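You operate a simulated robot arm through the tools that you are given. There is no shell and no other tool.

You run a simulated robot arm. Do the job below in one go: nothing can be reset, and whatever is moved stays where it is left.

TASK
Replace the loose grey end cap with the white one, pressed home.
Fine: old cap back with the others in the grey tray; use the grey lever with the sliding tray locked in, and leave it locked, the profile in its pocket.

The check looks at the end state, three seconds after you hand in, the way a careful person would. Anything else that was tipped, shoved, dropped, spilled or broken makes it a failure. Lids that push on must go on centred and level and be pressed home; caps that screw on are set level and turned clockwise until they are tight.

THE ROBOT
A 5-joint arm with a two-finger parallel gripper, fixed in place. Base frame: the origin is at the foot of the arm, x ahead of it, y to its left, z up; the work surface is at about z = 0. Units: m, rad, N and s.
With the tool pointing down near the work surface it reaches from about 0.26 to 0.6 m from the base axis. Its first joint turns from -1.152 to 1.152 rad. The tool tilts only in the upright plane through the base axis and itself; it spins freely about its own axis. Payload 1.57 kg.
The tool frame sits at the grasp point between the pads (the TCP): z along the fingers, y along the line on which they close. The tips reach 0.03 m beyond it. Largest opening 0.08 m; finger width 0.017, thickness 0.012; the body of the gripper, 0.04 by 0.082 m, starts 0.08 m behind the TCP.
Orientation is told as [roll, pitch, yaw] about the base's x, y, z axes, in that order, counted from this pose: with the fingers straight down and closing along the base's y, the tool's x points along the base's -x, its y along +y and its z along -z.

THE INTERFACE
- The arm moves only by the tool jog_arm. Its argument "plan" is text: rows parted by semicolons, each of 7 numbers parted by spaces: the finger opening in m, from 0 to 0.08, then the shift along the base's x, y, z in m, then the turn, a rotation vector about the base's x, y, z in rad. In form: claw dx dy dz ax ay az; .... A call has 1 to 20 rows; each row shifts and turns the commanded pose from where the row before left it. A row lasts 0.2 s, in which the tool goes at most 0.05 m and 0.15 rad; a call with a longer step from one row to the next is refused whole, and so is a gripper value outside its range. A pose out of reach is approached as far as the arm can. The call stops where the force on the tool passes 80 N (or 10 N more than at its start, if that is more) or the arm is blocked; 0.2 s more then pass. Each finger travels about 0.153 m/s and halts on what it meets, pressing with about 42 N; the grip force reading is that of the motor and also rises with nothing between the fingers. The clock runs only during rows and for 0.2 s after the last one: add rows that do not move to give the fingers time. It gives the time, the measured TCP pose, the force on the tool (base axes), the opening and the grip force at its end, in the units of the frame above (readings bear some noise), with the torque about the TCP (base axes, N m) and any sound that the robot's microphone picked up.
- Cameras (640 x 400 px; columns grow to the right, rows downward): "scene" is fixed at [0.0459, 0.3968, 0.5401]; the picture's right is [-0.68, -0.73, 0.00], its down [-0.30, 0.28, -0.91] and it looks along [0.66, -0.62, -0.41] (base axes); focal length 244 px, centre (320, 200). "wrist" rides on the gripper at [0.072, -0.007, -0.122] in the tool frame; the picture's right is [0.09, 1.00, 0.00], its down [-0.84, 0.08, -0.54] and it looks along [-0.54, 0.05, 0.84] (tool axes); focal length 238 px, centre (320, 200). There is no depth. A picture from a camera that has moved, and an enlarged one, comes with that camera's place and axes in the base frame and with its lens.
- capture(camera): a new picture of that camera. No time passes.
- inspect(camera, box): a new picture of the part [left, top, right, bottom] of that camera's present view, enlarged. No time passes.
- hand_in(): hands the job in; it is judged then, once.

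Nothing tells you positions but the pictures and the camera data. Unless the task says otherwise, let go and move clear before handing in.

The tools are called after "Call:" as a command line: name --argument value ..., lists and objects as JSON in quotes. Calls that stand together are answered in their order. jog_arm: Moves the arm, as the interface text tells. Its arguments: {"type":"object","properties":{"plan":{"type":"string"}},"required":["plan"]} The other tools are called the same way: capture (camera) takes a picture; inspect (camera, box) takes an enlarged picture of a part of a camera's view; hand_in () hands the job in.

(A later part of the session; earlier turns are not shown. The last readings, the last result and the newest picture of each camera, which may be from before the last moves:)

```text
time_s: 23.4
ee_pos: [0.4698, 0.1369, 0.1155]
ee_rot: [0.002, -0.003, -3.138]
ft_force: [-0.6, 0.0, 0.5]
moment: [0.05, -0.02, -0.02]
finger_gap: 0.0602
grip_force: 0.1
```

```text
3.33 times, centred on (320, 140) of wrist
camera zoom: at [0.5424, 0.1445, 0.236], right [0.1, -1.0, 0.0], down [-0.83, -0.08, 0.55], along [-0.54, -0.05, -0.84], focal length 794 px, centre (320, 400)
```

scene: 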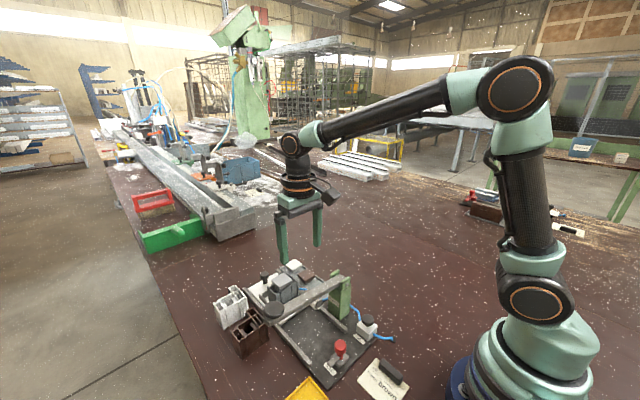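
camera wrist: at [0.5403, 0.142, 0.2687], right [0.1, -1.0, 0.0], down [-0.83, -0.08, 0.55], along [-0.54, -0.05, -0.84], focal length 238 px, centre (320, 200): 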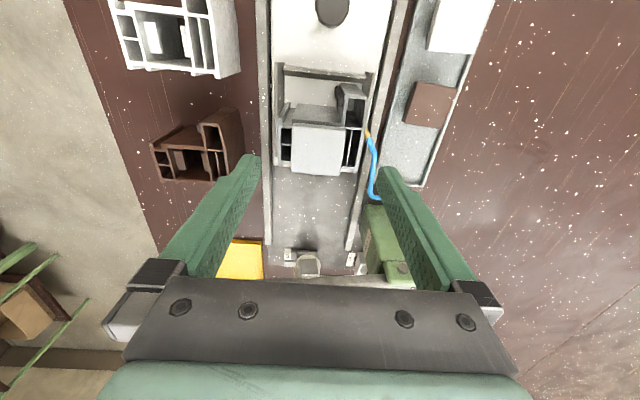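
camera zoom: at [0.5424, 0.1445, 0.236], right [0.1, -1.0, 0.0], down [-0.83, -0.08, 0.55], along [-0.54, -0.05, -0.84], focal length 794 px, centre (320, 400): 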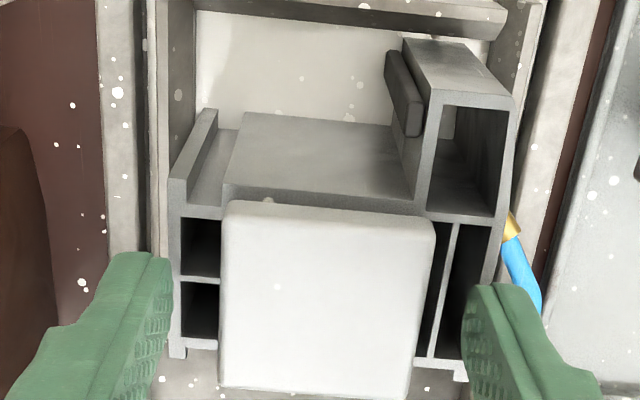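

The tool is centred over the cap with its tips next to the flange and clear of the profile. I lower 2.5 mm more and close gently.

Call:
jog_arm --plan "0.06 0 0 -0.0025 0 0 0; 0.06 0 0 0 0 0 0; 0.05 0 0 0 0 0 0; 0.045 0 0 0 0 0 0; 0.036 0 0 0 0 0 0; 0.03 0 0 0 0 0 0; 0.03 0 0 0 0 0 0"

Call:
inspect --camera "scene" --box '[255, 260, 305, 300]'

Call:
inspect --camera "wrist" --box '[240, 80, 400, 200]'

```text
time_s: 25.0
ee_pos: [0.4695, 0.1367, 0.1137]
ee_rot: [0.001, -0.003, -3.137]
ft_force: [0.0, 0.1, 0.2]
moment: [0.02, -0.02, 0.03]
finger_gap: 0.039
grip_force: 42.5
```

```text
10.00 times, centred on (280, 280) of scene
camera zoom: at [0.0459, 0.3968, 0.5401], right [-0.68, -0.73, 0.0], down [-0.3, 0.28, -0.91], along [0.66, -0.62, -0.41], focal length 2436 px, centre (720, -600)
```

zoom: 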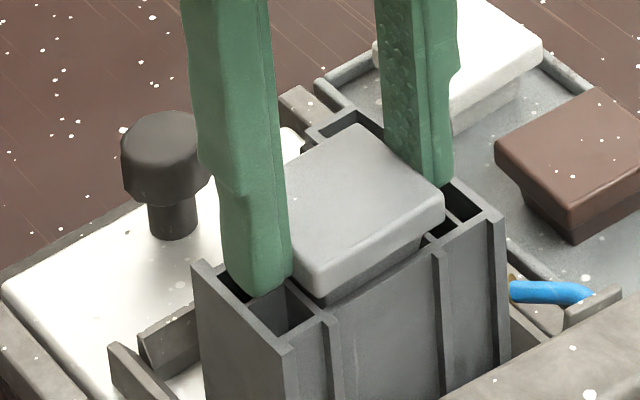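

```text
3.33 times, centred on (320, 140) of wrist
camera zoom: at [0.5416, 0.1439, 0.2338], right [0.1, -1.0, 0.0], down [-0.83, -0.08, 0.55], along [-0.54, -0.05, -0.84], focal length 794 px, centre (320, 400)
```

zoom: 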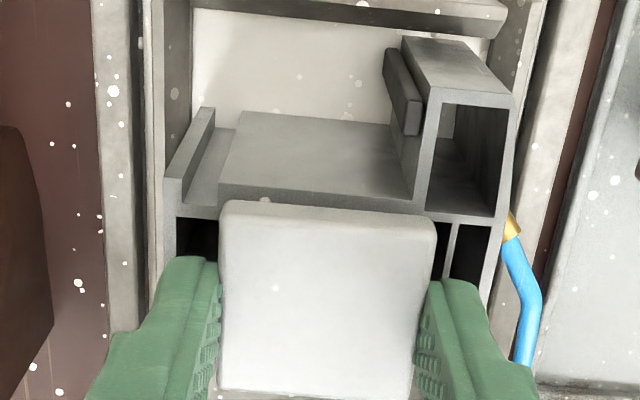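

The cap is held at a 39 mm gap, at TCP (0.4695, 0.1367, 0.1137). I lift it slowly a little and check that the profile stays in the pocket.

Call:
jog_arm --plan "0.03 0 0 0.004 0 0 0; 0.03 0 0 0.006 0 0 0; 0.03 0 0 0.01 0 0 0; 0.03 0 0 0 0 0 0"

Call:
inspect --camera "scene" --box '[250, 250, 310, 310]'

Call:
inspect --camera "wrist" --box '[240, 80, 400, 200]'

```text
time_s: 26.0
ee_pos: [0.4692, 0.1338, 0.1324]
ee_rot: [0.002, -0.005, -3.139]
ft_force: [0.8, -0.2, 0.3]
moment: [-0.03, -0.02, 0.01]
finger_gap: 0.039
grip_force: 41.8
```

```text
6.67 times, centred on (280, 280) of scene
camera zoom: at [0.0459, 0.3968, 0.5401], right [-0.68, -0.73, 0.0], down [-0.3, 0.28, -0.91], along [0.66, -0.62, -0.41], focal length 1624 px, centre (587, -333)
```

zoom: 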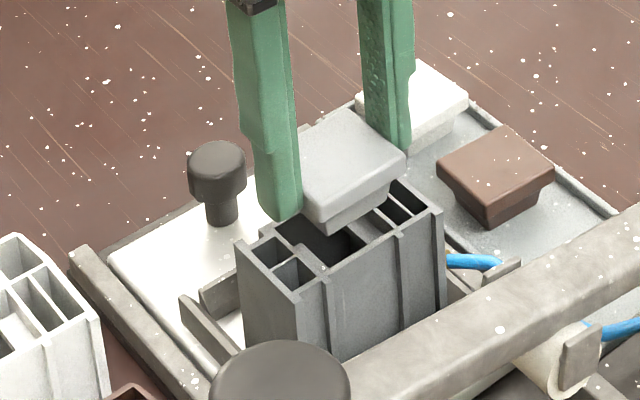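

```text
3.33 times, centred on (320, 140) of wrist
camera zoom: at [0.5416, 0.1415, 0.2528], right [0.1, -1.0, 0.0], down [-0.83, -0.08, 0.55], along [-0.54, -0.05, -0.84], focal length 794 px, centre (320, 400)
```

zoom: 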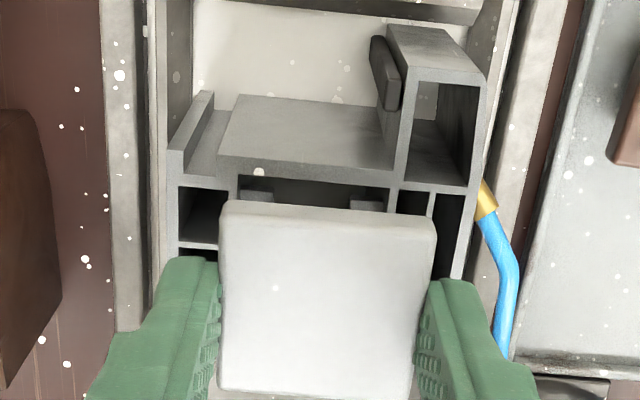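

The cap came off cleanly and the profile stayed put. I lift up and carry it over the free part of the grey tray, around (0.442, 0.030).

Call:
jog_arm --plan "0.03 0 0 0.035 0 0 0; 0.03 0 0 0.035 0 0 0; 0.03 -0.009 -0.035 0 0 0 0; 0.03 -0.009 -0.036 0 0 0 0; 0.03 -0.009 -0.035 0 0 0 0; 0.03 0 0 -0.03 0 0 0; 0.03 0 0 0 0 0 0; 0.03 0 0 0 0 0 0"

Call:
capture --camera "wrist"

Call:
inspect --camera "wrist" --box '[240, 60, 400, 200]'

Call:
inspect --camera "scene" --box '[250, 220, 350, 310]'

```text
time_s: 27.8
ee_pos: [0.4413, 0.0586, 0.1721]
ee_rot: [0.001, -0.004, 3.14]
ft_force: [-0.3, 0.5, 0.2]
moment: [0.06, 0.0, -0.01]
finger_gap: 0.0388
grip_force: 41.4
out of reach, approached as far as the arm can: row 5
```

```text
taken
camera wrist: at [0.5134, 0.0645, 0.2927], right [0.09, -1.0, 0.0], down [-0.83, -0.08, 0.55], along [-0.54, -0.05, -0.84], focal length 238 px, centre (320, 200)
```

wrist: 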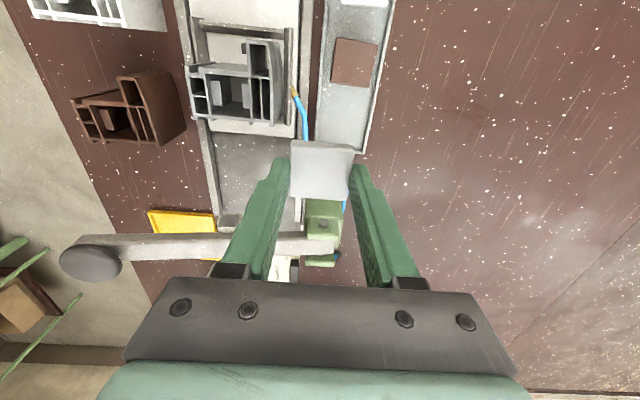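

```text
2.86 times, centred on (320, 130) of wrist
camera zoom: at [0.5134, 0.0645, 0.2927], right [0.09, -1.0, 0.0], down [-0.83, -0.08, 0.55], along [-0.54, -0.05, -0.84], focal length 681 px, centre (320, 400)
```

zoom: 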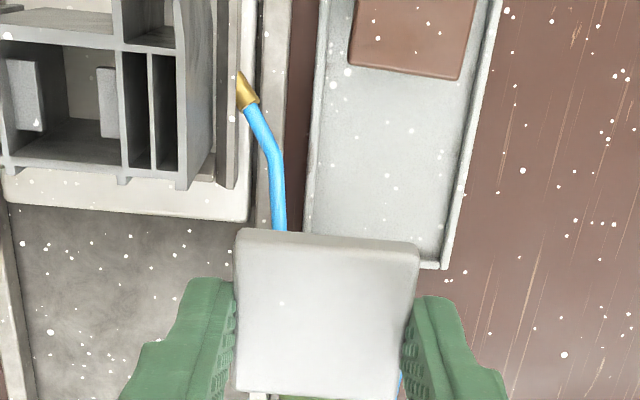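

```text
4.44 times, centred on (300, 265) of scene
camera zoom: at [0.0459, 0.3968, 0.5401], right [-0.68, -0.73, 0.0], down [-0.3, 0.28, -0.91], along [0.66, -0.62, -0.41], focal length 1083 px, centre (409, -89)
```

zoom: 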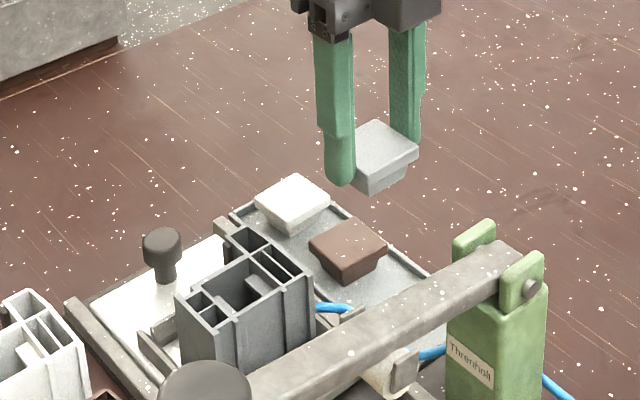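

The profile's cavity is open and ready; the arm stopped short at y≈0.059, probably at the wrist spin's limit. I back the yaw off by 0.1 rad and continue to the tray.

Call:
jog_arm --plan "0.03 0 0 0 0 0 -0.05; 0.03 0 -0.01 0 0 0 -0.05; 0.03 0 -0.01 0 0 0 0; 0.03 0 -0.0085 0 0 0 0; 0.03 0 0 0 0 0 0; 0.03 0 0 0 0 0 0"

Call:
capture --camera "wrist"

Call:
inspect --camera "wrist" --box '[240, 60, 400, 200]'

```text
time_s: 29.2
ee_pos: [0.4421, 0.0303, 0.1719]
ee_rot: [0.003, -0.003, 3.046]
ft_force: [0.6, 0.5, 0.3]
moment: [-0.01, -0.01, 0.02]
finger_gap: 0.0388
grip_force: 42.1
```

```text
taken
camera wrist: at [0.5143, 0.0301, 0.2921], right [0.0, -1.0, 0.0], down [-0.84, 0.0, 0.55], along [-0.55, 0.0, -0.84], focal length 238 px, centre (320, 200)
```

wrist: 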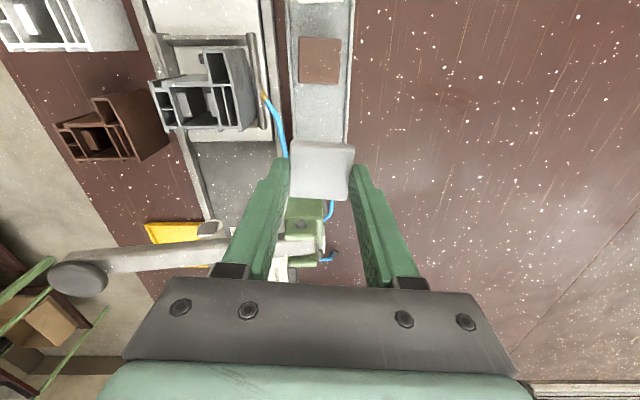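

```text
2.86 times, centred on (320, 130) of wrist
camera zoom: at [0.5143, 0.0301, 0.2921], right [0.0, -1.0, 0.0], down [-0.84, 0.0, 0.55], along [-0.55, 0.0, -0.84], focal length 681 px, centre (320, 400)
```

zoom: 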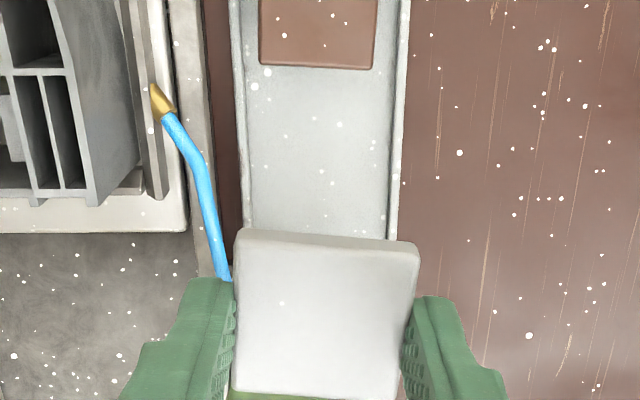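

The cap is above the free end of the tray. I descend to just above the floor.

Call:
jog_arm --plan "0.03 0 0 -0.03 0 0 0; 0.03 0 0 -0.03 0 0 0; 0.03 0 0 -0.03 0 0 0; 0.03 0 0 -0.015 0 0 0; 0.03 0 0 0 0 0 0; 0.03 0 0 0 0 0 0"

Call:
capture --camera "wrist"

Call:
inspect --camera "scene" --box '[270, 230, 350, 310]'

```text
time_s: 30.6
ee_pos: [0.4421, 0.0286, 0.0682]
ee_rot: [0.0, -0.001, 3.044]
ft_force: [0.2, -1.0, 0.2]
moment: [0.01, 0.0, 0.01]
finger_gap: 0.0389
grip_force: 41.8
```

```text
taken
camera wrist: at [0.5153, 0.0298, 0.1891], right [0.0, -1.0, 0.0], down [-0.84, 0.0, 0.55], along [-0.55, 0.0, -0.84], focal length 238 px, centre (320, 200)
```

wrist: 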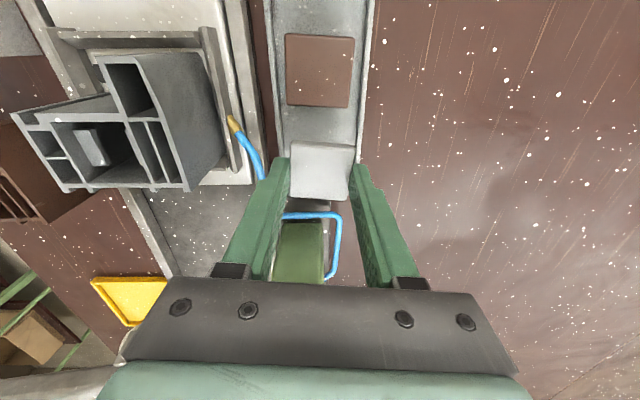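

```text
5.00 times, centred on (310, 270) of scene
camera zoom: at [0.0459, 0.3968, 0.5401], right [-0.68, -0.73, 0.0], down [-0.3, 0.28, -0.91], along [0.66, -0.62, -0.41], focal length 1218 px, centre (370, -150)
```

zoom: 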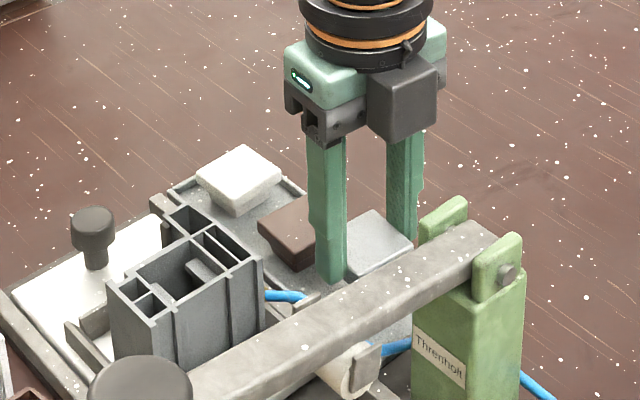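

Everything is clear; I lower the cap in small steps until it touches the tray floor.

Call:
jog_arm --plan "0.03 0 0 -0.005 0 0 0; 0.03 0 0 -0.004 0 0 0; 0.03 0 0 0 0 0 0"

Call:
jog_arm --plan "0.03 0 0 -0.002 0 0 0; 0.03 0 0 0 0 0 0"

Call:
jog_arm --plan "0.03 0 0 -0.002 0 0 0; 0.03 0 0 0 0 0 0"

```text
time_s: 31.4
ee_pos: [0.4428, 0.0303, 0.0586]
ee_rot: [-0.001, -0.005, 3.046]
ft_force: [0.1, 0.2, 0.8]
moment: [0.01, 0.03, 0.01]
finger_gap: 0.039
grip_force: 42.7
```

```text
time_s: 32.0
ee_pos: [0.445, 0.0316, 0.0565]
ee_rot: [0.0, -0.002, 3.047]
ft_force: [0.1, -0.4, -0.2]
moment: [0.0, 0.01, -0.03]
finger_gap: 0.0389
grip_force: 41.9
```

```text
time_s: 32.6
ee_pos: [0.443, 0.031, 0.0554]
ee_rot: [0.001, -0.003, 3.046]
ft_force: [0.5, 0.2, -0.7]
moment: [0.01, 0.02, 0.01]
finger_gap: 0.0389
grip_force: 42.4
```

Call:
jog_arm --plan "0.03 0 0 -0.001 0 0 0; 0.03 0 0 0 0 0 0"

Call:
inspect --camera "scene" --box '[295, 255, 345, 305]'

```text
time_s: 33.2
ee_pos: [0.4424, 0.0309, 0.0528]
ee_rot: [0.0, -0.004, 3.045]
ft_force: [-0.1, -1.2, 0.4]
moment: [0.02, -0.02, 0.03]
finger_gap: 0.039
grip_force: 42.1
```

```text
8.00 times, centred on (320, 280) of scene
camera zoom: at [0.0459, 0.3968, 0.5401], right [-0.68, -0.73, 0.0], down [-0.3, 0.28, -0.91], along [0.66, -0.62, -0.41], focal length 1949 px, centre (320, -440)
```

zoom: 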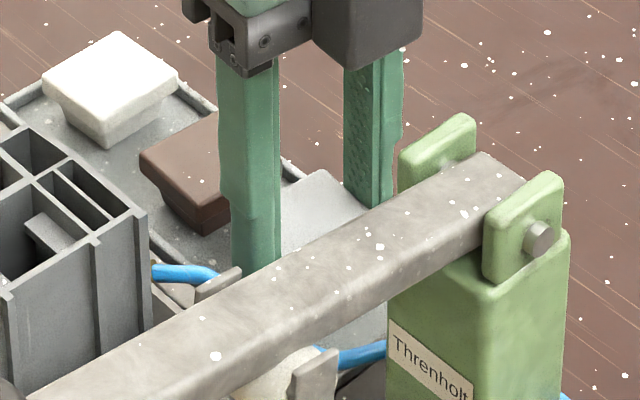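

No contact yet; I keep stepping down 1 mm at a time.

Call:
jog_arm --plan "0.03 0 0 -0.001 0 0 0; 0.03 0 0 0 0 0 0"

Call:
jog_arm --plan "0.03 0 0 -0.001 0 0 0; 0.03 0 0 0 0 0 0"

Call:
inspect --camera "wrist" --box '[240, 80, 400, 220]'

```text
time_s: 33.8
ee_pos: [0.4425, 0.0312, 0.0519]
ee_rot: [0.001, -0.004, 3.046]
ft_force: [-0.3, 0.3, 0.5]
moment: [-0.05, 0.0, -0.04]
finger_gap: 0.0388
grip_force: 42.4
```

```text
time_s: 34.4
ee_pos: [0.443, 0.0316, 0.0505]
ee_rot: [0.0, -0.003, 3.045]
ft_force: [1.0, 0.1, 0.3]
moment: [0.02, 0.02, -0.03]
finger_gap: 0.0385
grip_force: 42.0
```

```text
2.86 times, centred on (320, 150) of wrist
camera zoom: at [0.5158, 0.0314, 0.1714], right [0.0, -1.0, 0.0], down [-0.84, 0.0, 0.55], along [-0.55, 0.0, -0.84], focal length 681 px, centre (320, 343)
```

zoom: 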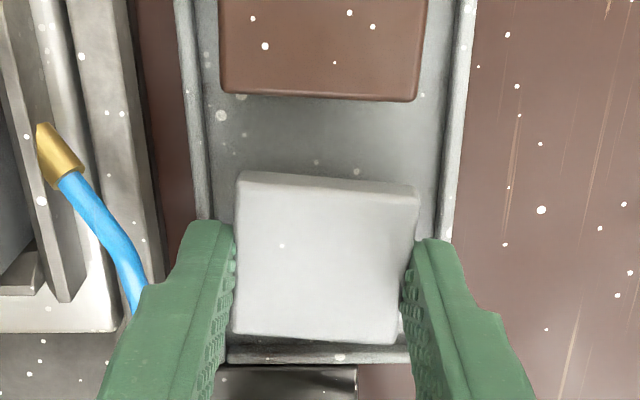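

Still free; continuing down by millimetres until the floor is felt.

Call:
jog_arm --plan "0.03 0 0 -0.001 0 0 0; 0.03 0 0 0 0 0 0"

Call:
jog_arm --plan "0.03 0 0 -0.001 0 0 0; 0.03 0 0 0 0 0 0"

Call:
jog_arm --plan "0.03 0 0 -0.001 0 0 0; 0.03 0 0 0 0 0 0"

```text
time_s: 35.0
ee_pos: [0.4438, 0.0315, 0.0501]
ee_rot: [0.0, -0.004, 3.046]
ft_force: [-0.1, -1.2, 0.1]
moment: [0.04, 0.0, -0.01]
finger_gap: 0.0386
grip_force: 42.0
```

```text
time_s: 35.6
ee_pos: [0.4428, 0.0311, 0.0474]
ee_rot: [0.0, -0.002, 3.047]
ft_force: [-0.5, -0.7, -0.3]
moment: [0.01, 0.01, -0.01]
finger_gap: 0.0389
grip_force: 42.5
```

```text
time_s: 36.2
ee_pos: [0.4439, 0.0302, 0.0464]
ee_rot: [0.001, -0.004, 3.046]
ft_force: [0.1, 0.5, 0.3]
moment: [-0.03, -0.01, 0.0]
finger_gap: 0.039
grip_force: 41.6
```

Call:
inspect --camera "wrist" --box '[240, 80, 400, 220]'

Call:
inspect --camera "scene" --box '[295, 255, 345, 305]'

```text
2.86 times, centred on (320, 150) of wrist
camera zoom: at [0.516, 0.0304, 0.1675], right [0.0, -1.0, 0.0], down [-0.84, 0.0, 0.55], along [-0.55, 0.0, -0.84], focal length 681 px, centre (320, 343)
```

zoom: 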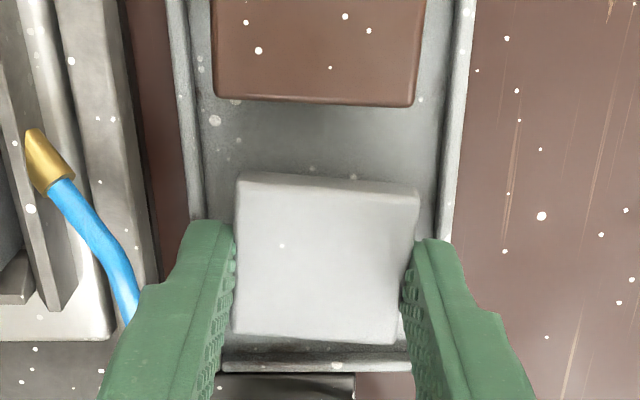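

```text
8.00 times, centred on (320, 280) of scene
camera zoom: at [0.0459, 0.3968, 0.5401], right [-0.68, -0.73, 0.0], down [-0.3, 0.28, -0.91], along [0.66, -0.62, -0.41], focal length 1949 px, centre (320, -440)
```

zoom: 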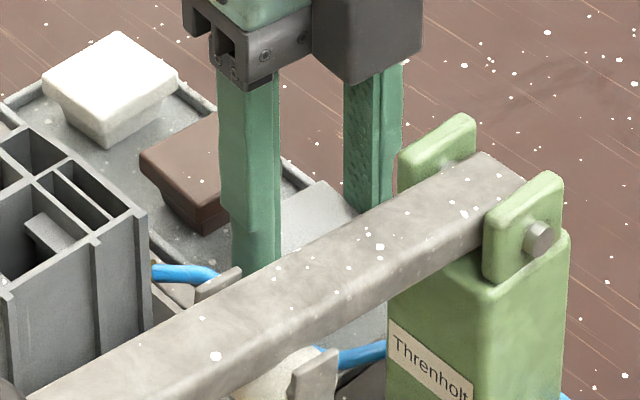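

Geometry suggests the cap is within a few millimetres of the floor. I continue stepping down, watching the force.

Call:
jog_arm --plan "0.03 0 0 -0.001 0 0 0; 0.03 0 0 0 0 0 0"

Call:
jog_arm --plan "0.03 0 0 -0.001 0 0 0; 0.03 0 0 0 0 0 0"

```text
time_s: 36.8
ee_pos: [0.4429, 0.0314, 0.0462]
ee_rot: [0.0, -0.004, 3.044]
ft_force: [-0.6, 0.7, 2.3]
moment: [0.03, -0.01, 0.02]
finger_gap: 0.0391
grip_force: 41.5
```

```text
time_s: 37.4
ee_pos: [0.4424, 0.0306, 0.046]
ee_rot: [-0.001, -0.001, 3.046]
ft_force: [-3.1, 0.3, 16.2]
moment: [0.05, 0.06, -0.05]
finger_gap: 0.0389
grip_force: 42.4
```

Contact felt at TCP z≈0.046. I relieve the pressure by 1 mm and open the fingers slightly to release the cap.

Call:
jog_arm --plan "0.03 0 0 0.0015 0 0 0; 0.034 0 0 0 0 0 0; 0.04 0 0 0 0 0 0; 0.044 0 0 0 0 0 0; 0.047 0 0 0 0 0 0; 0.047 0 0 0 0 0 0"

Call:
inspect --camera "wrist" --box '[240, 80, 400, 220]'

```text
time_s: 38.8
ee_pos: [0.4431, 0.0296, 0.0467]
ee_rot: [0.0, -0.004, 3.045]
ft_force: [0.8, 0.5, 0.7]
moment: [0.03, -0.01, -0.02]
finger_gap: 0.0469
grip_force: 0.1
```

```text
2.86 times, centred on (320, 150) of wrist
camera zoom: at [0.5151, 0.0303, 0.167], right [0.0, -1.0, 0.0], down [-0.84, 0.0, 0.55], along [-0.55, 0.0, -0.84], focal length 681 px, centre (320, 343)
```

zoom: 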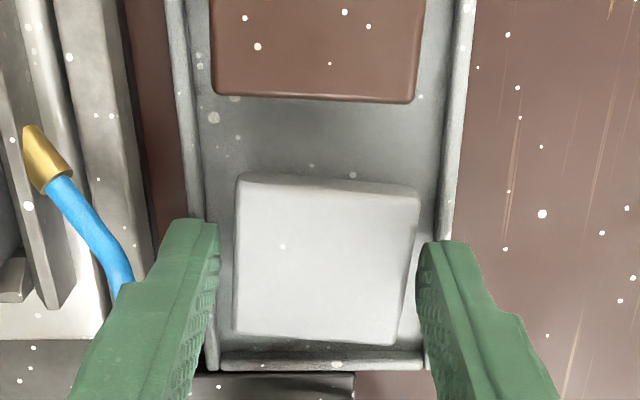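

The old cap stands released in the tray. I rise clear and check, then spin back to yaw≈0 on the way to the white cap.

Call:
jog_arm --plan "0.047 0 0 0.01 0 0 0; 0.047 0 0 0.03 0 0 0; 0.06 0 0 0.04 0 0 0; 0.06 0 0 0.045 0 0 0; 0.06 0.02 0 0.02 0 0 -0.149; 0.06 0.02 0 0 0 0 -0.149; 0.06 0.02 0 0 0 0 -0.149; 0.06 0.02 0 0 0 0 -0.149; 0.06 0.015 0 0 0 0 -0.149; 0.06 0.01 0 0 0 0 -0.149; 0.06 0.01 0 0 0 0 -0.149; 0.06 0 0 0 0 0 -0.149; 0.06 0 0 0 0 0 -0.149; 0.06 0 0 0 0 0 -0.149; 0.06 0 0 0 0 0 -0.149; 0.06 0 0 0 0 0 -0.149; 0.06 0 0 0 0 0 -0.149; 0.06 0 0 0 0 0 -0.149; 0.06 0 0 0 0 0 -0.149; 0.06 0 0 0 0 0 -0.149"

Call:
jog_arm --plan "0.06 0 0 0 0 0 -0.149; 0.06 0 0 0 0 0 -0.149; 0.06 0 0 0 0 0 -0.149; 0.06 0 0 0 0 0 -0.149; 0.06 0 0 0 0 0 0; 0.06 0 0 0 0 0 0"

Call:
capture --camera "wrist"

Call:
inspect --camera "wrist" --box '[240, 40, 400, 200]'

Call:
inspect --camera "scene" --box '[250, 250, 350, 310]'

```text
time_s: 43.0
ee_pos: [0.5571, 0.0307, 0.1924]
ee_rot: [-0.001, -0.001, 0.657]
ft_force: [0.7, -0.3, 0.0]
moment: [0.01, 0.02, 0.0]
finger_gap: 0.0599
grip_force: 0.1
```

```text
time_s: 44.4
ee_pos: [0.5576, 0.0307, 0.1916]
ee_rot: [0.002, -0.005, 0.062]
ft_force: [-0.7, 0.1, -1.0]
moment: [0.03, -0.01, -0.02]
finger_gap: 0.0599
grip_force: 0.0
```

```text
taken
camera wrist: at [0.4856, 0.0196, 0.3122], right [-0.15, 0.99, 0.0], down [0.83, 0.13, 0.55], along [0.54, 0.08, -0.84], focal length 238 px, centre (320, 200)
```

wrist: 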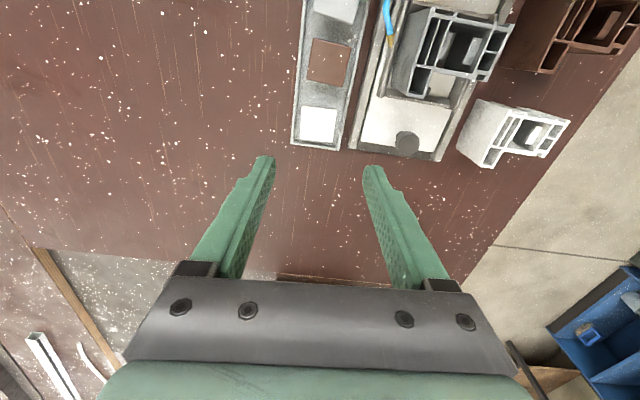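

```text
2.50 times, centred on (320, 120) of wrist
camera zoom: at [0.4856, 0.0196, 0.3122], right [-0.15, 0.99, 0.0], down [0.83, 0.13, 0.55], along [0.54, 0.08, -0.84], focal length 596 px, centre (320, 400)
```

zoom: 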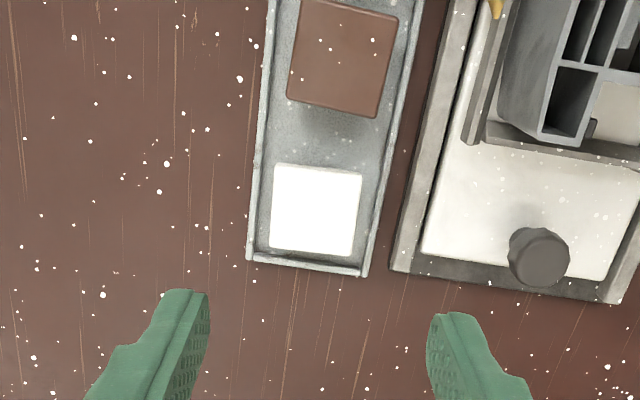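

```text
6.40 times, centred on (300, 280) of scene
camera zoom: at [0.0459, 0.3968, 0.5401], right [-0.68, -0.73, 0.0], down [-0.3, 0.28, -0.91], along [0.66, -0.62, -0.41], focal length 1559 px, centre (448, -312)
```

zoom: 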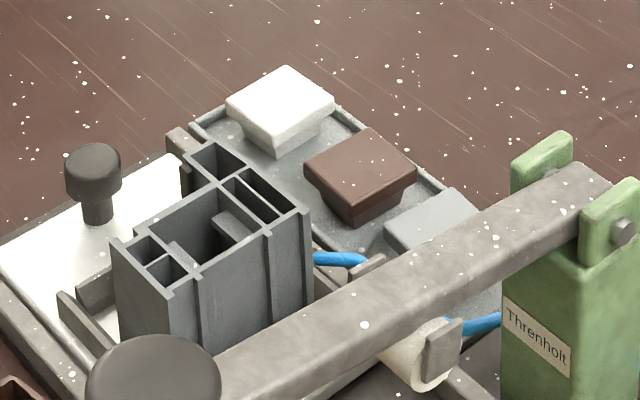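

The old cap sits level in the tray with the brown one. The white cap is near (0.561, 0.0295), yawed ~0.063 as the tool is; I descend half-way and re-measure.

Call:
jog_arm --plan "0.06 0.0015 -0.0006 -0.03 0 0 0; 0.06 0.0015 -0.0006 -0.03 0 0 0; 0.06 0 0 -0.03 0 0 0; 0.06 0 0 0 0 0 0; 0.06 0 0 0 0 0 0"

Call:
capture --camera "wrist"

Call:
inspect --camera "wrist" --box '[250, 80, 390, 200]'

```text
time_s: 45.6
ee_pos: [0.5588, 0.0273, 0.1017]
ee_rot: [0.002, -0.003, 0.065]
ft_force: [-0.1, -0.2, 0.4]
moment: [0.02, -0.01, 0.0]
finger_gap: 0.0604
grip_force: 0.0
```

```text
taken
camera wrist: at [0.4885, 0.0172, 0.222], right [-0.16, 0.99, 0.0], down [0.83, 0.13, 0.55], along [0.54, 0.08, -0.84], focal length 238 px, centre (320, 200)
```

wrist: 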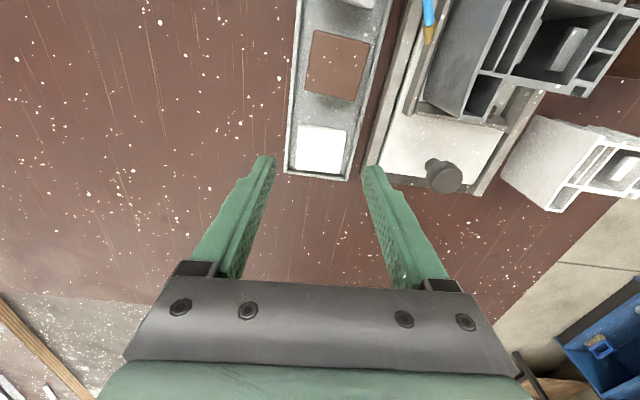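

```text
3.33 times, centred on (320, 140) of wrist
camera zoom: at [0.4885, 0.0172, 0.222], right [-0.16, 0.99, 0.0], down [0.83, 0.13, 0.55], along [0.54, 0.08, -0.84], focal length 794 px, centre (320, 400)
```

zoom: 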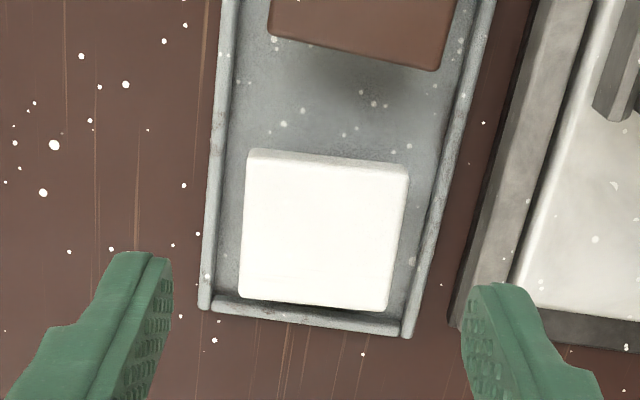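

The white cap centre is about 2 mm ahead of the tool axis in x; yaw matches. I correct and descend to just above it.

Call:
jog_arm --plan "0.06 0.002 0.0008 -0.01 0 0 0; 0.06 0 0 -0.02 0 0 0; 0.06 0 0 -0.01 0 0 0; 0.06 0 0 0 0 0 0; 0.06 0 0 0 0 0 0"

Call:
inspect --camera "wrist" --box '[250, 80, 390, 200]'

Call:
inspect --camera "scene" --box '[275, 240, 325, 290]'

```text
time_s: 46.8
ee_pos: [0.5639, 0.0306, 0.0609]
ee_rot: [-0.001, -0.004, 0.064]
ft_force: [-0.7, -0.3, 0.8]
moment: [0.0, 0.01, 0.0]
finger_gap: 0.0599
grip_force: 0.1
```

```text
3.33 times, centred on (320, 140) of wrist
camera zoom: at [0.4914, 0.0195, 0.1815], right [-0.16, 0.99, 0.0], down [0.83, 0.13, 0.55], along [0.54, 0.08, -0.84], focal length 794 px, centre (320, 400)
```

zoom: 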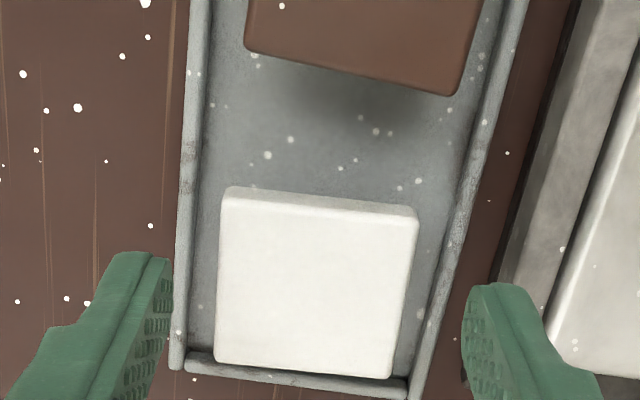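

```text
8.00 times, centred on (300, 265) of scene
camera zoom: at [0.0459, 0.3968, 0.5401], right [-0.68, -0.73, 0.0], down [-0.3, 0.28, -0.91], along [0.66, -0.62, -0.41], focal length 1949 px, centre (480, -320)
```

zoom: 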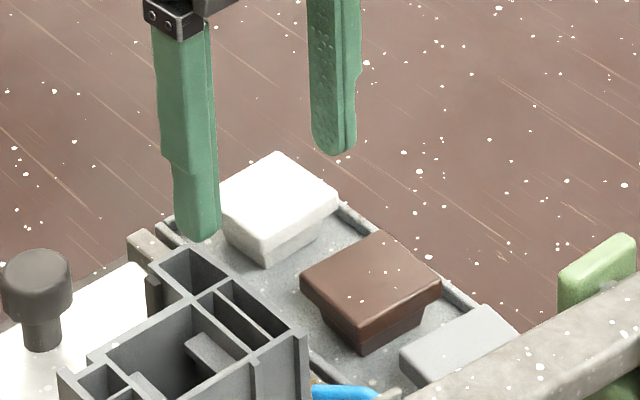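

The tool is now ~3 mm too far in x and ~2 mm in y. I correct before going down.

Call:
jog_arm --plan "0.06 -0.003 -0.0018 -0.002 0 0 0; 0.06 0 0 0 0 0 0; 0.06 0 0 0 0 0 0"

Call:
inspect --camera "wrist" --box '[250, 80, 390, 200]'

```text
time_s: 47.6
ee_pos: [0.5595, 0.0269, 0.0607]
ee_rot: [0.0, -0.003, 0.064]
ft_force: [0.0, 0.4, 0.1]
moment: [-0.01, -0.02, -0.02]
finger_gap: 0.0597
grip_force: 0.0
```

```text
3.33 times, centred on (320, 140) of wrist
camera zoom: at [0.4879, 0.0168, 0.1796], right [-0.16, 0.99, 0.0], down [0.83, 0.13, 0.55], along [0.54, 0.08, -0.84], focal length 794 px, centre (320, 400)
```

zoom: 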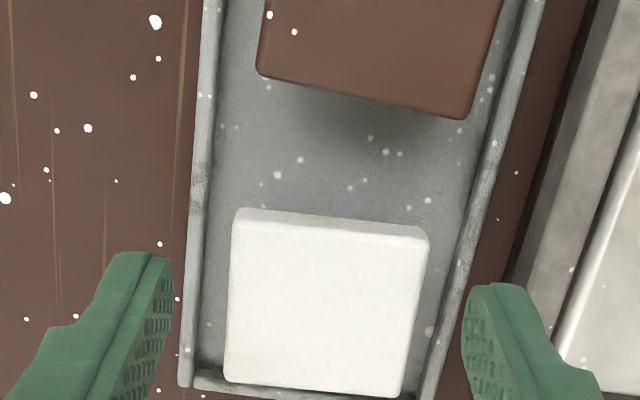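

The tool is now centred within about 1 mm. I descend to the flange and close.

Call:
jog_arm --plan "0.06 0.0005 0 -0.005 0 0 0; 0.06 0 0 -0.0035 0 0 0; 0.06 0 0 -0.002 0 0 0; 0.06 0 0 0 0 0 0"

Call:
inspect --camera "wrist" --box '[250, 80, 390, 200]'

Call:
inspect --camera "scene" --box '[275, 240, 325, 290]'

```text
time_s: 48.6
ee_pos: [0.5609, 0.0279, 0.0492]
ee_rot: [0.0, -0.004, 0.065]
ft_force: [-0.3, -1.0, -0.6]
moment: [0.0, 0.03, 0.01]
finger_gap: 0.0597
grip_force: 0.0
```

```text
3.33 times, centred on (320, 140) of wrist
camera zoom: at [0.489, 0.0171, 0.1689], right [-0.16, 0.99, 0.0], down [0.83, 0.13, 0.55], along [0.54, 0.08, -0.84], focal length 794 px, centre (320, 400)
```

zoom: 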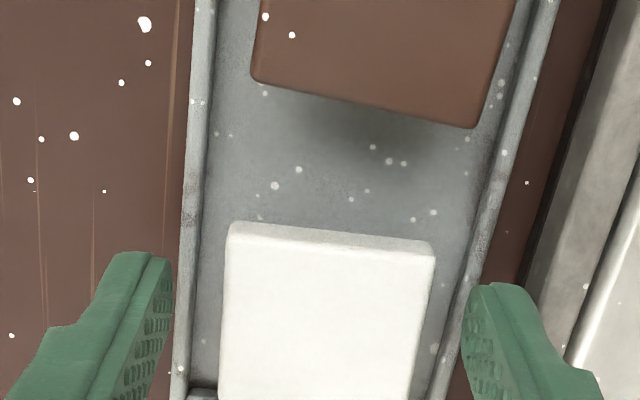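

```text
8.00 times, centred on (300, 265) of scene
camera zoom: at [0.0459, 0.3968, 0.5401], right [-0.68, -0.73, 0.0], down [-0.3, 0.28, -0.91], along [0.66, -0.62, -0.41], focal length 1949 px, centre (480, -320)
```

zoom: 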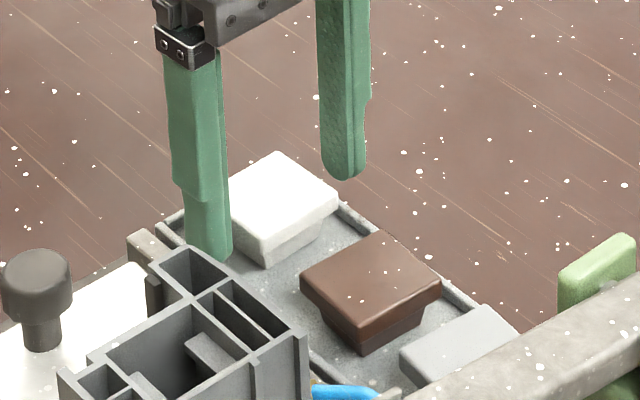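

The tips straddle the flange above the tray walls. I close on the white cap.

Call:
jog_arm --plan "0.055 0 0 0 0 0 0; 0.048 0 0 0 0 0 0; 0.042 0 0 0 0 0 0; 0.036 0 0 0 0 0 0; 0.03 0 0 0 0 0 0; 0.03 0 0 0 0 0 0"

Call:
inspect --camera "wrist" --box '[250, 80, 390, 220]'

Call:
inspect --camera "scene" --box '[275, 240, 325, 290]'

```text
time_s: 50.0
ee_pos: [0.5594, 0.0283, 0.0482]
ee_rot: [-0.003, -0.004, 0.065]
ft_force: [-0.5, 0.5, 0.0]
moment: [-0.05, 0.01, 0.0]
finger_gap: 0.0389
grip_force: 42.1
```

```text
2.86 times, centred on (320, 150) of wrist
camera zoom: at [0.489, 0.0171, 0.169], right [-0.16, 0.99, 0.0], down [0.83, 0.13, 0.55], along [0.54, 0.08, -0.84], focal length 681 px, centre (320, 343)
```

zoom: 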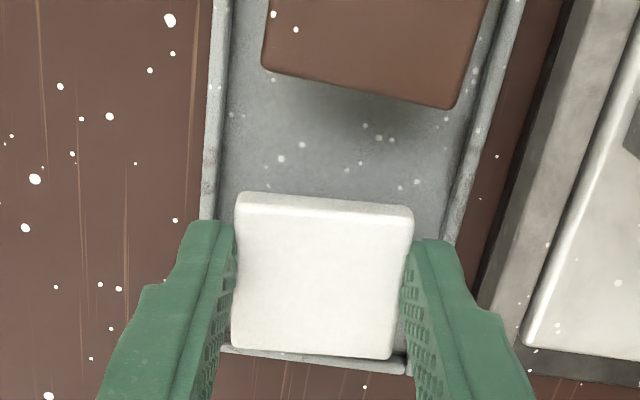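

```text
8.00 times, centred on (300, 265) of scene
camera zoom: at [0.0459, 0.3968, 0.5401], right [-0.68, -0.73, 0.0], down [-0.3, 0.28, -0.91], along [0.66, -0.62, -0.41], focal length 1949 px, centre (480, -320)
```

zoom: 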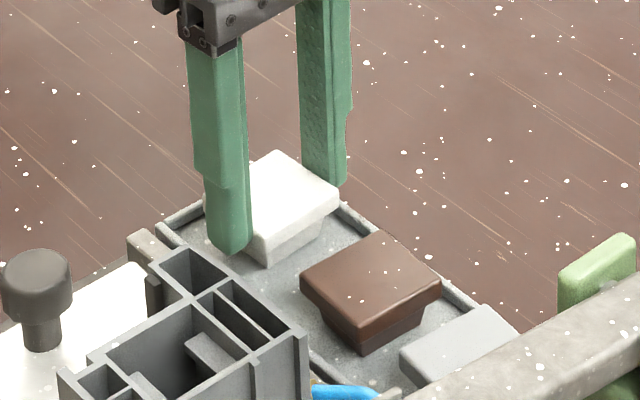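

The white cap is held, well aligned. I lift it straight up out of the tray and check.

Call:
jog_arm --plan "0.03 0 0 0.005 0 0 0; 0.03 0 0 0.015 0 0 0; 0.03 0 0 0.03 0 0 0; 0.03 0 0 0.04 0 0 0; 0.03 0 0 0.04 0 0 0; 0.03 0 0 0 0 0 0"

Call:
inspect --camera "scene" --box '[240, 190, 360, 310]'

Call:
inspect --camera "wrist" --box '[250, 80, 390, 220]'

```text
time_s: 51.4
ee_pos: [0.5606, 0.029, 0.181]
ee_rot: [0.0, -0.004, 0.064]
ft_force: [0.4, 0.3, -0.8]
moment: [-0.01, 0.01, 0.02]
finger_gap: 0.0388
grip_force: 42.0
```

```text
3.33 times, centred on (300, 250) of scene
camera zoom: at [0.0459, 0.3968, 0.5401], right [-0.68, -0.73, 0.0], down [-0.3, 0.28, -0.91], along [0.66, -0.62, -0.41], focal length 812 px, centre (387, 33)
```

zoom: 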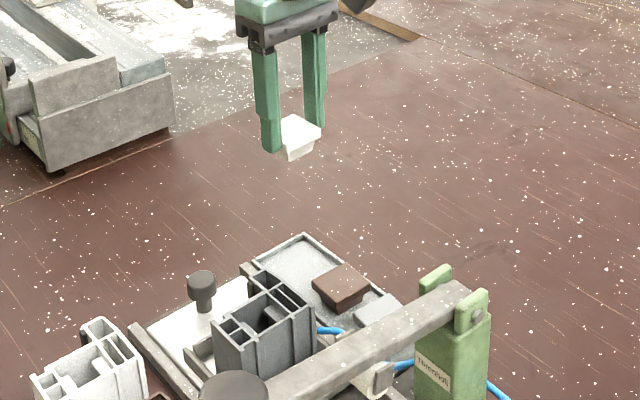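

```text
2.86 times, centred on (320, 150) of wrist
camera zoom: at [0.4896, 0.0193, 0.3016], right [-0.16, 0.99, 0.0], down [0.83, 0.13, 0.55], along [0.54, 0.08, -0.84], focal length 681 px, centre (320, 343)
```

zoom: 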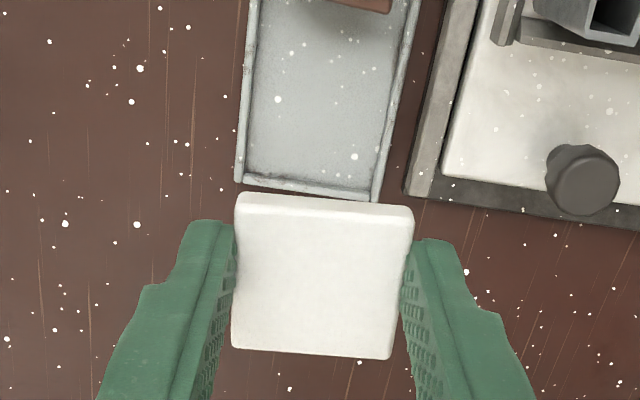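

White cap in hand. I move over the profile while spinning back to yaw≈π, the same pose from which the grey cap was taken.

Call:
jog_arm --plan "0.03 -0.017 0.0215 0.005 0 0 0.147; 0.03 -0.017 0.0215 0.005 0 0 0.147; 0.03 -0.017 0.0215 0 0 0 0.147; 0.03 -0.017 0.0215 0 0 0 0.147; 0.03 -0.017 0.0215 0 0 0 0.147; 0.03 0 0 0 0 0 0.147; 0.03 0 0 0 0 0 0.147; 0.03 0 0 0 0 0 0.147; 0.03 0 0 0 0 0 0.147; 0.03 0 0 0 0 0 0.147; 0.03 0 0 0 0 0 0.147; 0.03 0 0 0 0 0 0.147; 0.03 0 0 0 0 0 0.147; 0.03 0 0 0 0 0 0.147; 0.03 0 0 0 0 0 0.147; 0.03 0 0 0 0 0 0.147; 0.03 0 0 0 0 0 0.147; 0.03 0 0 0 0 0 0.147; 0.03 0 0 0 0 0 0.147; 0.03 0 0 0 0 0 0.147"

Call:
jog_arm --plan "0.03 0 0 -0.02 0 0 0.141; 0.03 0 0 -0.02 0 0 0; 0.03 0 0 0 0 0 0; 0.03 0 0 0 0 0 0"

Call:
inspect --camera "wrist" --box '[240, 80, 400, 200]'

Call:
inspect --camera "scene" --box '[250, 230, 320, 300]'

```text
time_s: 55.6
ee_pos: [0.4751, 0.1351, 0.1898]
ee_rot: [0.002, -0.004, 3.006]
ft_force: [-0.3, 0.1, -0.3]
moment: [0.01, -0.04, -0.01]
finger_gap: 0.0386
grip_force: 41.9
```

```text
time_s: 56.6
ee_pos: [0.4752, 0.135, 0.1494]
ee_rot: [0.002, -0.002, -3.139]
ft_force: [-0.4, -1.0, -0.2]
moment: [-0.02, -0.01, 0.04]
finger_gap: 0.0387
grip_force: 42.4
```

```text
3.33 times, centred on (320, 140) of wrist
camera zoom: at [0.5474, 0.1423, 0.27], right [0.1, -1.0, 0.0], down [-0.83, -0.08, 0.55], along [-0.54, -0.05, -0.84], focal length 794 px, centre (320, 400)
```

zoom: 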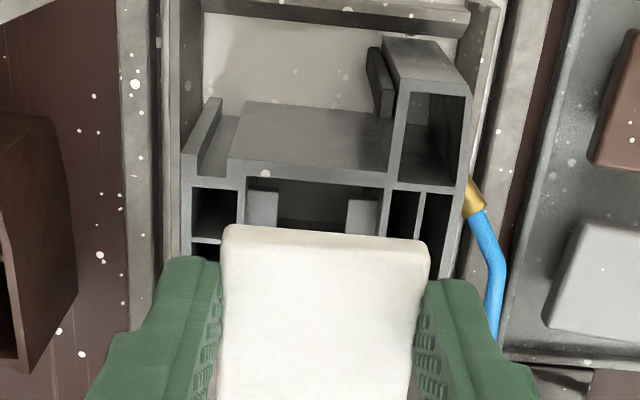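

```text
5.71 times, centred on (285, 265) of scene
camera zoom: at [0.0459, 0.3968, 0.5401], right [-0.68, -0.73, 0.0], down [-0.3, 0.28, -0.91], along [0.66, -0.62, -0.41], focal length 1392 px, centre (520, -171)
```

zoom: 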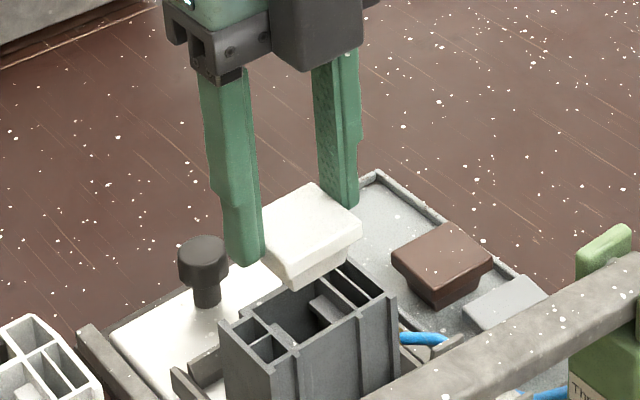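

The white cap is over the open cavity. I nudge the xy and descend to just above the profile, then compare with the reference picture.

Call:
jog_arm --plan "0.03 -0.0006 0.0016 -0.01 0 0 0; 0.03 0 0 -0.008 0 0 0; 0.03 0 0 0 0 0 0; 0.03 0 0 0 0 0 0"

Call:
inspect --camera "wrist" --box '[240, 80, 400, 200]'

Call:
inspect --camera "scene" --box '[255, 250, 305, 300]'

```text
time_s: 57.6
ee_pos: [0.4743, 0.1367, 0.1326]
ee_rot: [0.002, -0.003, -3.137]
ft_force: [0.1, 0.3, -0.7]
moment: [0.04, 0.05, -0.03]
finger_gap: 0.0388
grip_force: 42.2
```

```text
3.33 times, centred on (320, 140) of wrist
camera zoom: at [0.5468, 0.144, 0.2522], right [0.09, -1.0, 0.0], down [-0.83, -0.08, 0.55], along [-0.54, -0.05, -0.84], focal length 794 px, centre (320, 400)
```

zoom: 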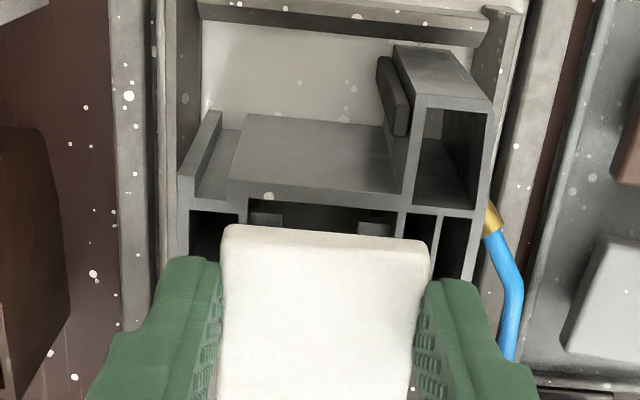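

```text
8.00 times, centred on (280, 275) of scene
camera zoom: at [0.0459, 0.3968, 0.5401], right [-0.68, -0.73, 0.0], down [-0.3, 0.28, -0.91], along [0.66, -0.62, -0.41], focal length 1949 px, centre (640, -400)
```

zoom: 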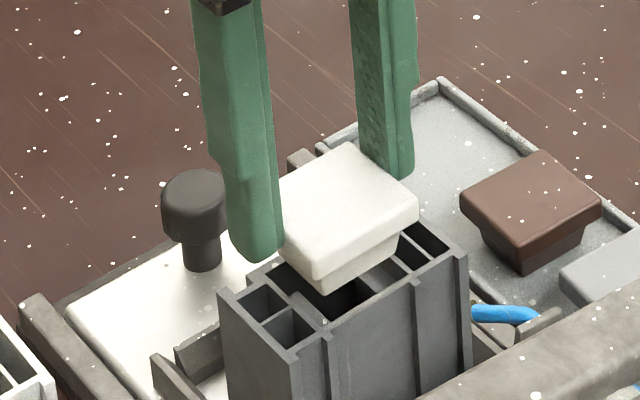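

The camera is at the reference offset. I zoom in to check the cap against the cavity edges.

Call:
inspect --camera "wrist" --box '[275, 120, 365, 160]'

Call:
inspect --camera "scene" --box '[270, 265, 300, 290]'

```text
7.11 times, centred on (320, 140) of wrist
camera zoom: at [0.5468, 0.144, 0.2522], right [0.09, -1.0, 0.0], down [-0.83, -0.08, 0.55], along [-0.54, -0.05, -0.84], focal length 1695 px, centre (320, 627)
```

zoom: 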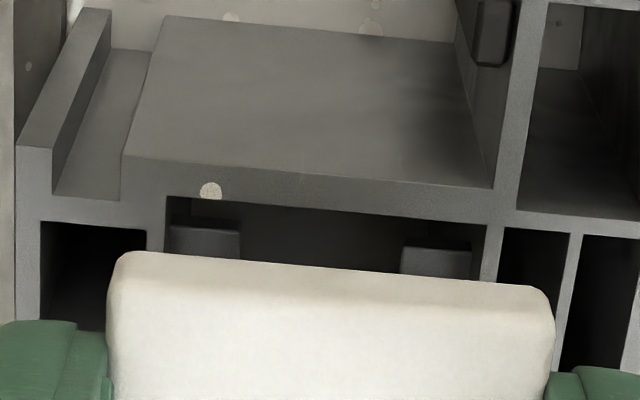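

```text
16.00 times, centred on (285, 278) of scene
camera zoom: at [0.0459, 0.3968, 0.5401], right [-0.68, -0.73, 0.0], down [-0.3, 0.28, -0.91], along [0.66, -0.62, -0.41], focal length 3898 px, centre (880, -1040)
```

zoom: 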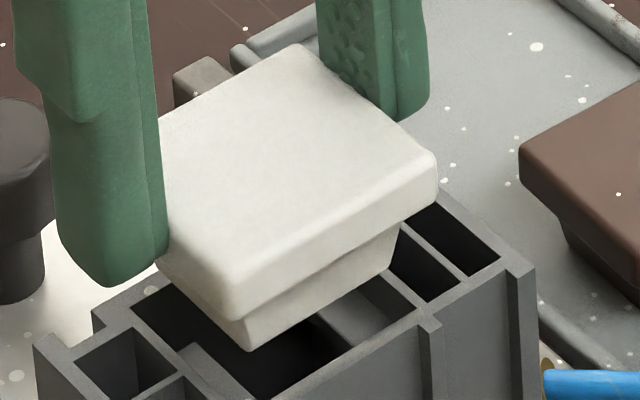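

Lateral alignment looks within half a millimetre. To verify the fore-aft alignment I raise the cap for a moment and look at the empty cavity from the scene camera.

Call:
jog_arm --plan "0.03 0 0 0.03 0 0 0; 0.03 0 0 0.03 0 0 0; 0.03 0 0 0 0 0 0"

Call:
inspect --camera "scene" --box '[264, 268, 304, 298]'

Call:
inspect --camera "scene" --box '[264, 235, 314, 275]'

Call:
inspect --camera "wrist" --box '[250, 80, 390, 180]'

```text
time_s: 58.4
ee_pos: [0.4747, 0.1356, 0.1913]
ee_rot: [0.001, -0.005, -3.138]
ft_force: [-1.0, 0.0, -0.7]
moment: [0.0, 0.01, 0.0]
finger_gap: 0.0387
grip_force: 42.0
```

```text
13.33 times, centred on (284, 283) of scene
camera zoom: at [0.0459, 0.3968, 0.5401], right [-0.68, -0.73, 0.0], down [-0.3, 0.28, -0.91], along [0.66, -0.62, -0.41], focal length 3248 px, centre (800, -907)
```

zoom: 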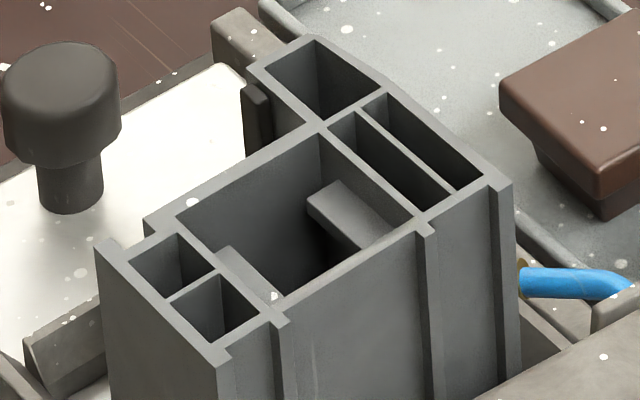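

```text
10.00 times, centred on (289, 255) of scene
camera zoom: at [0.0459, 0.3968, 0.5401], right [-0.68, -0.73, 0.0], down [-0.3, 0.28, -0.91], along [0.66, -0.62, -0.41], focal length 2436 px, centre (630, -350)
```

zoom: 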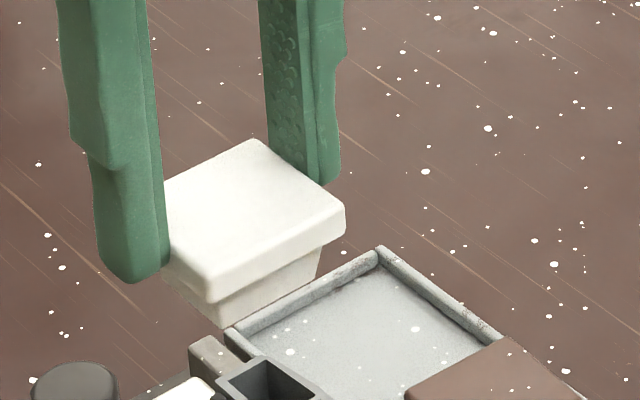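

```text
4.00 times, centred on (320, 130) of wrist
camera zoom: at [0.5466, 0.1431, 0.3122], right [0.09, -1.0, 0.0], down [-0.83, -0.08, 0.55], along [-0.54, -0.05, -0.84], focal length 953 px, centre (320, 480)
```

zoom: 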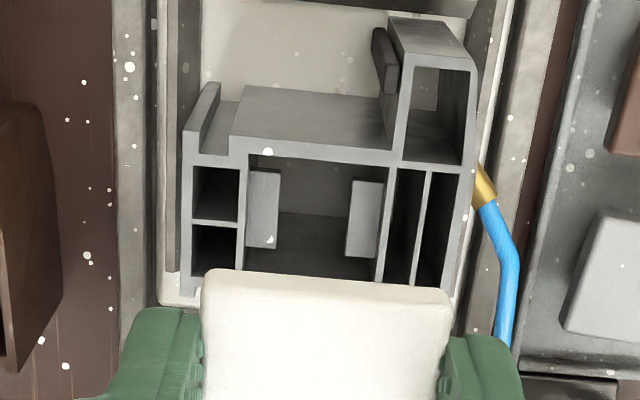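

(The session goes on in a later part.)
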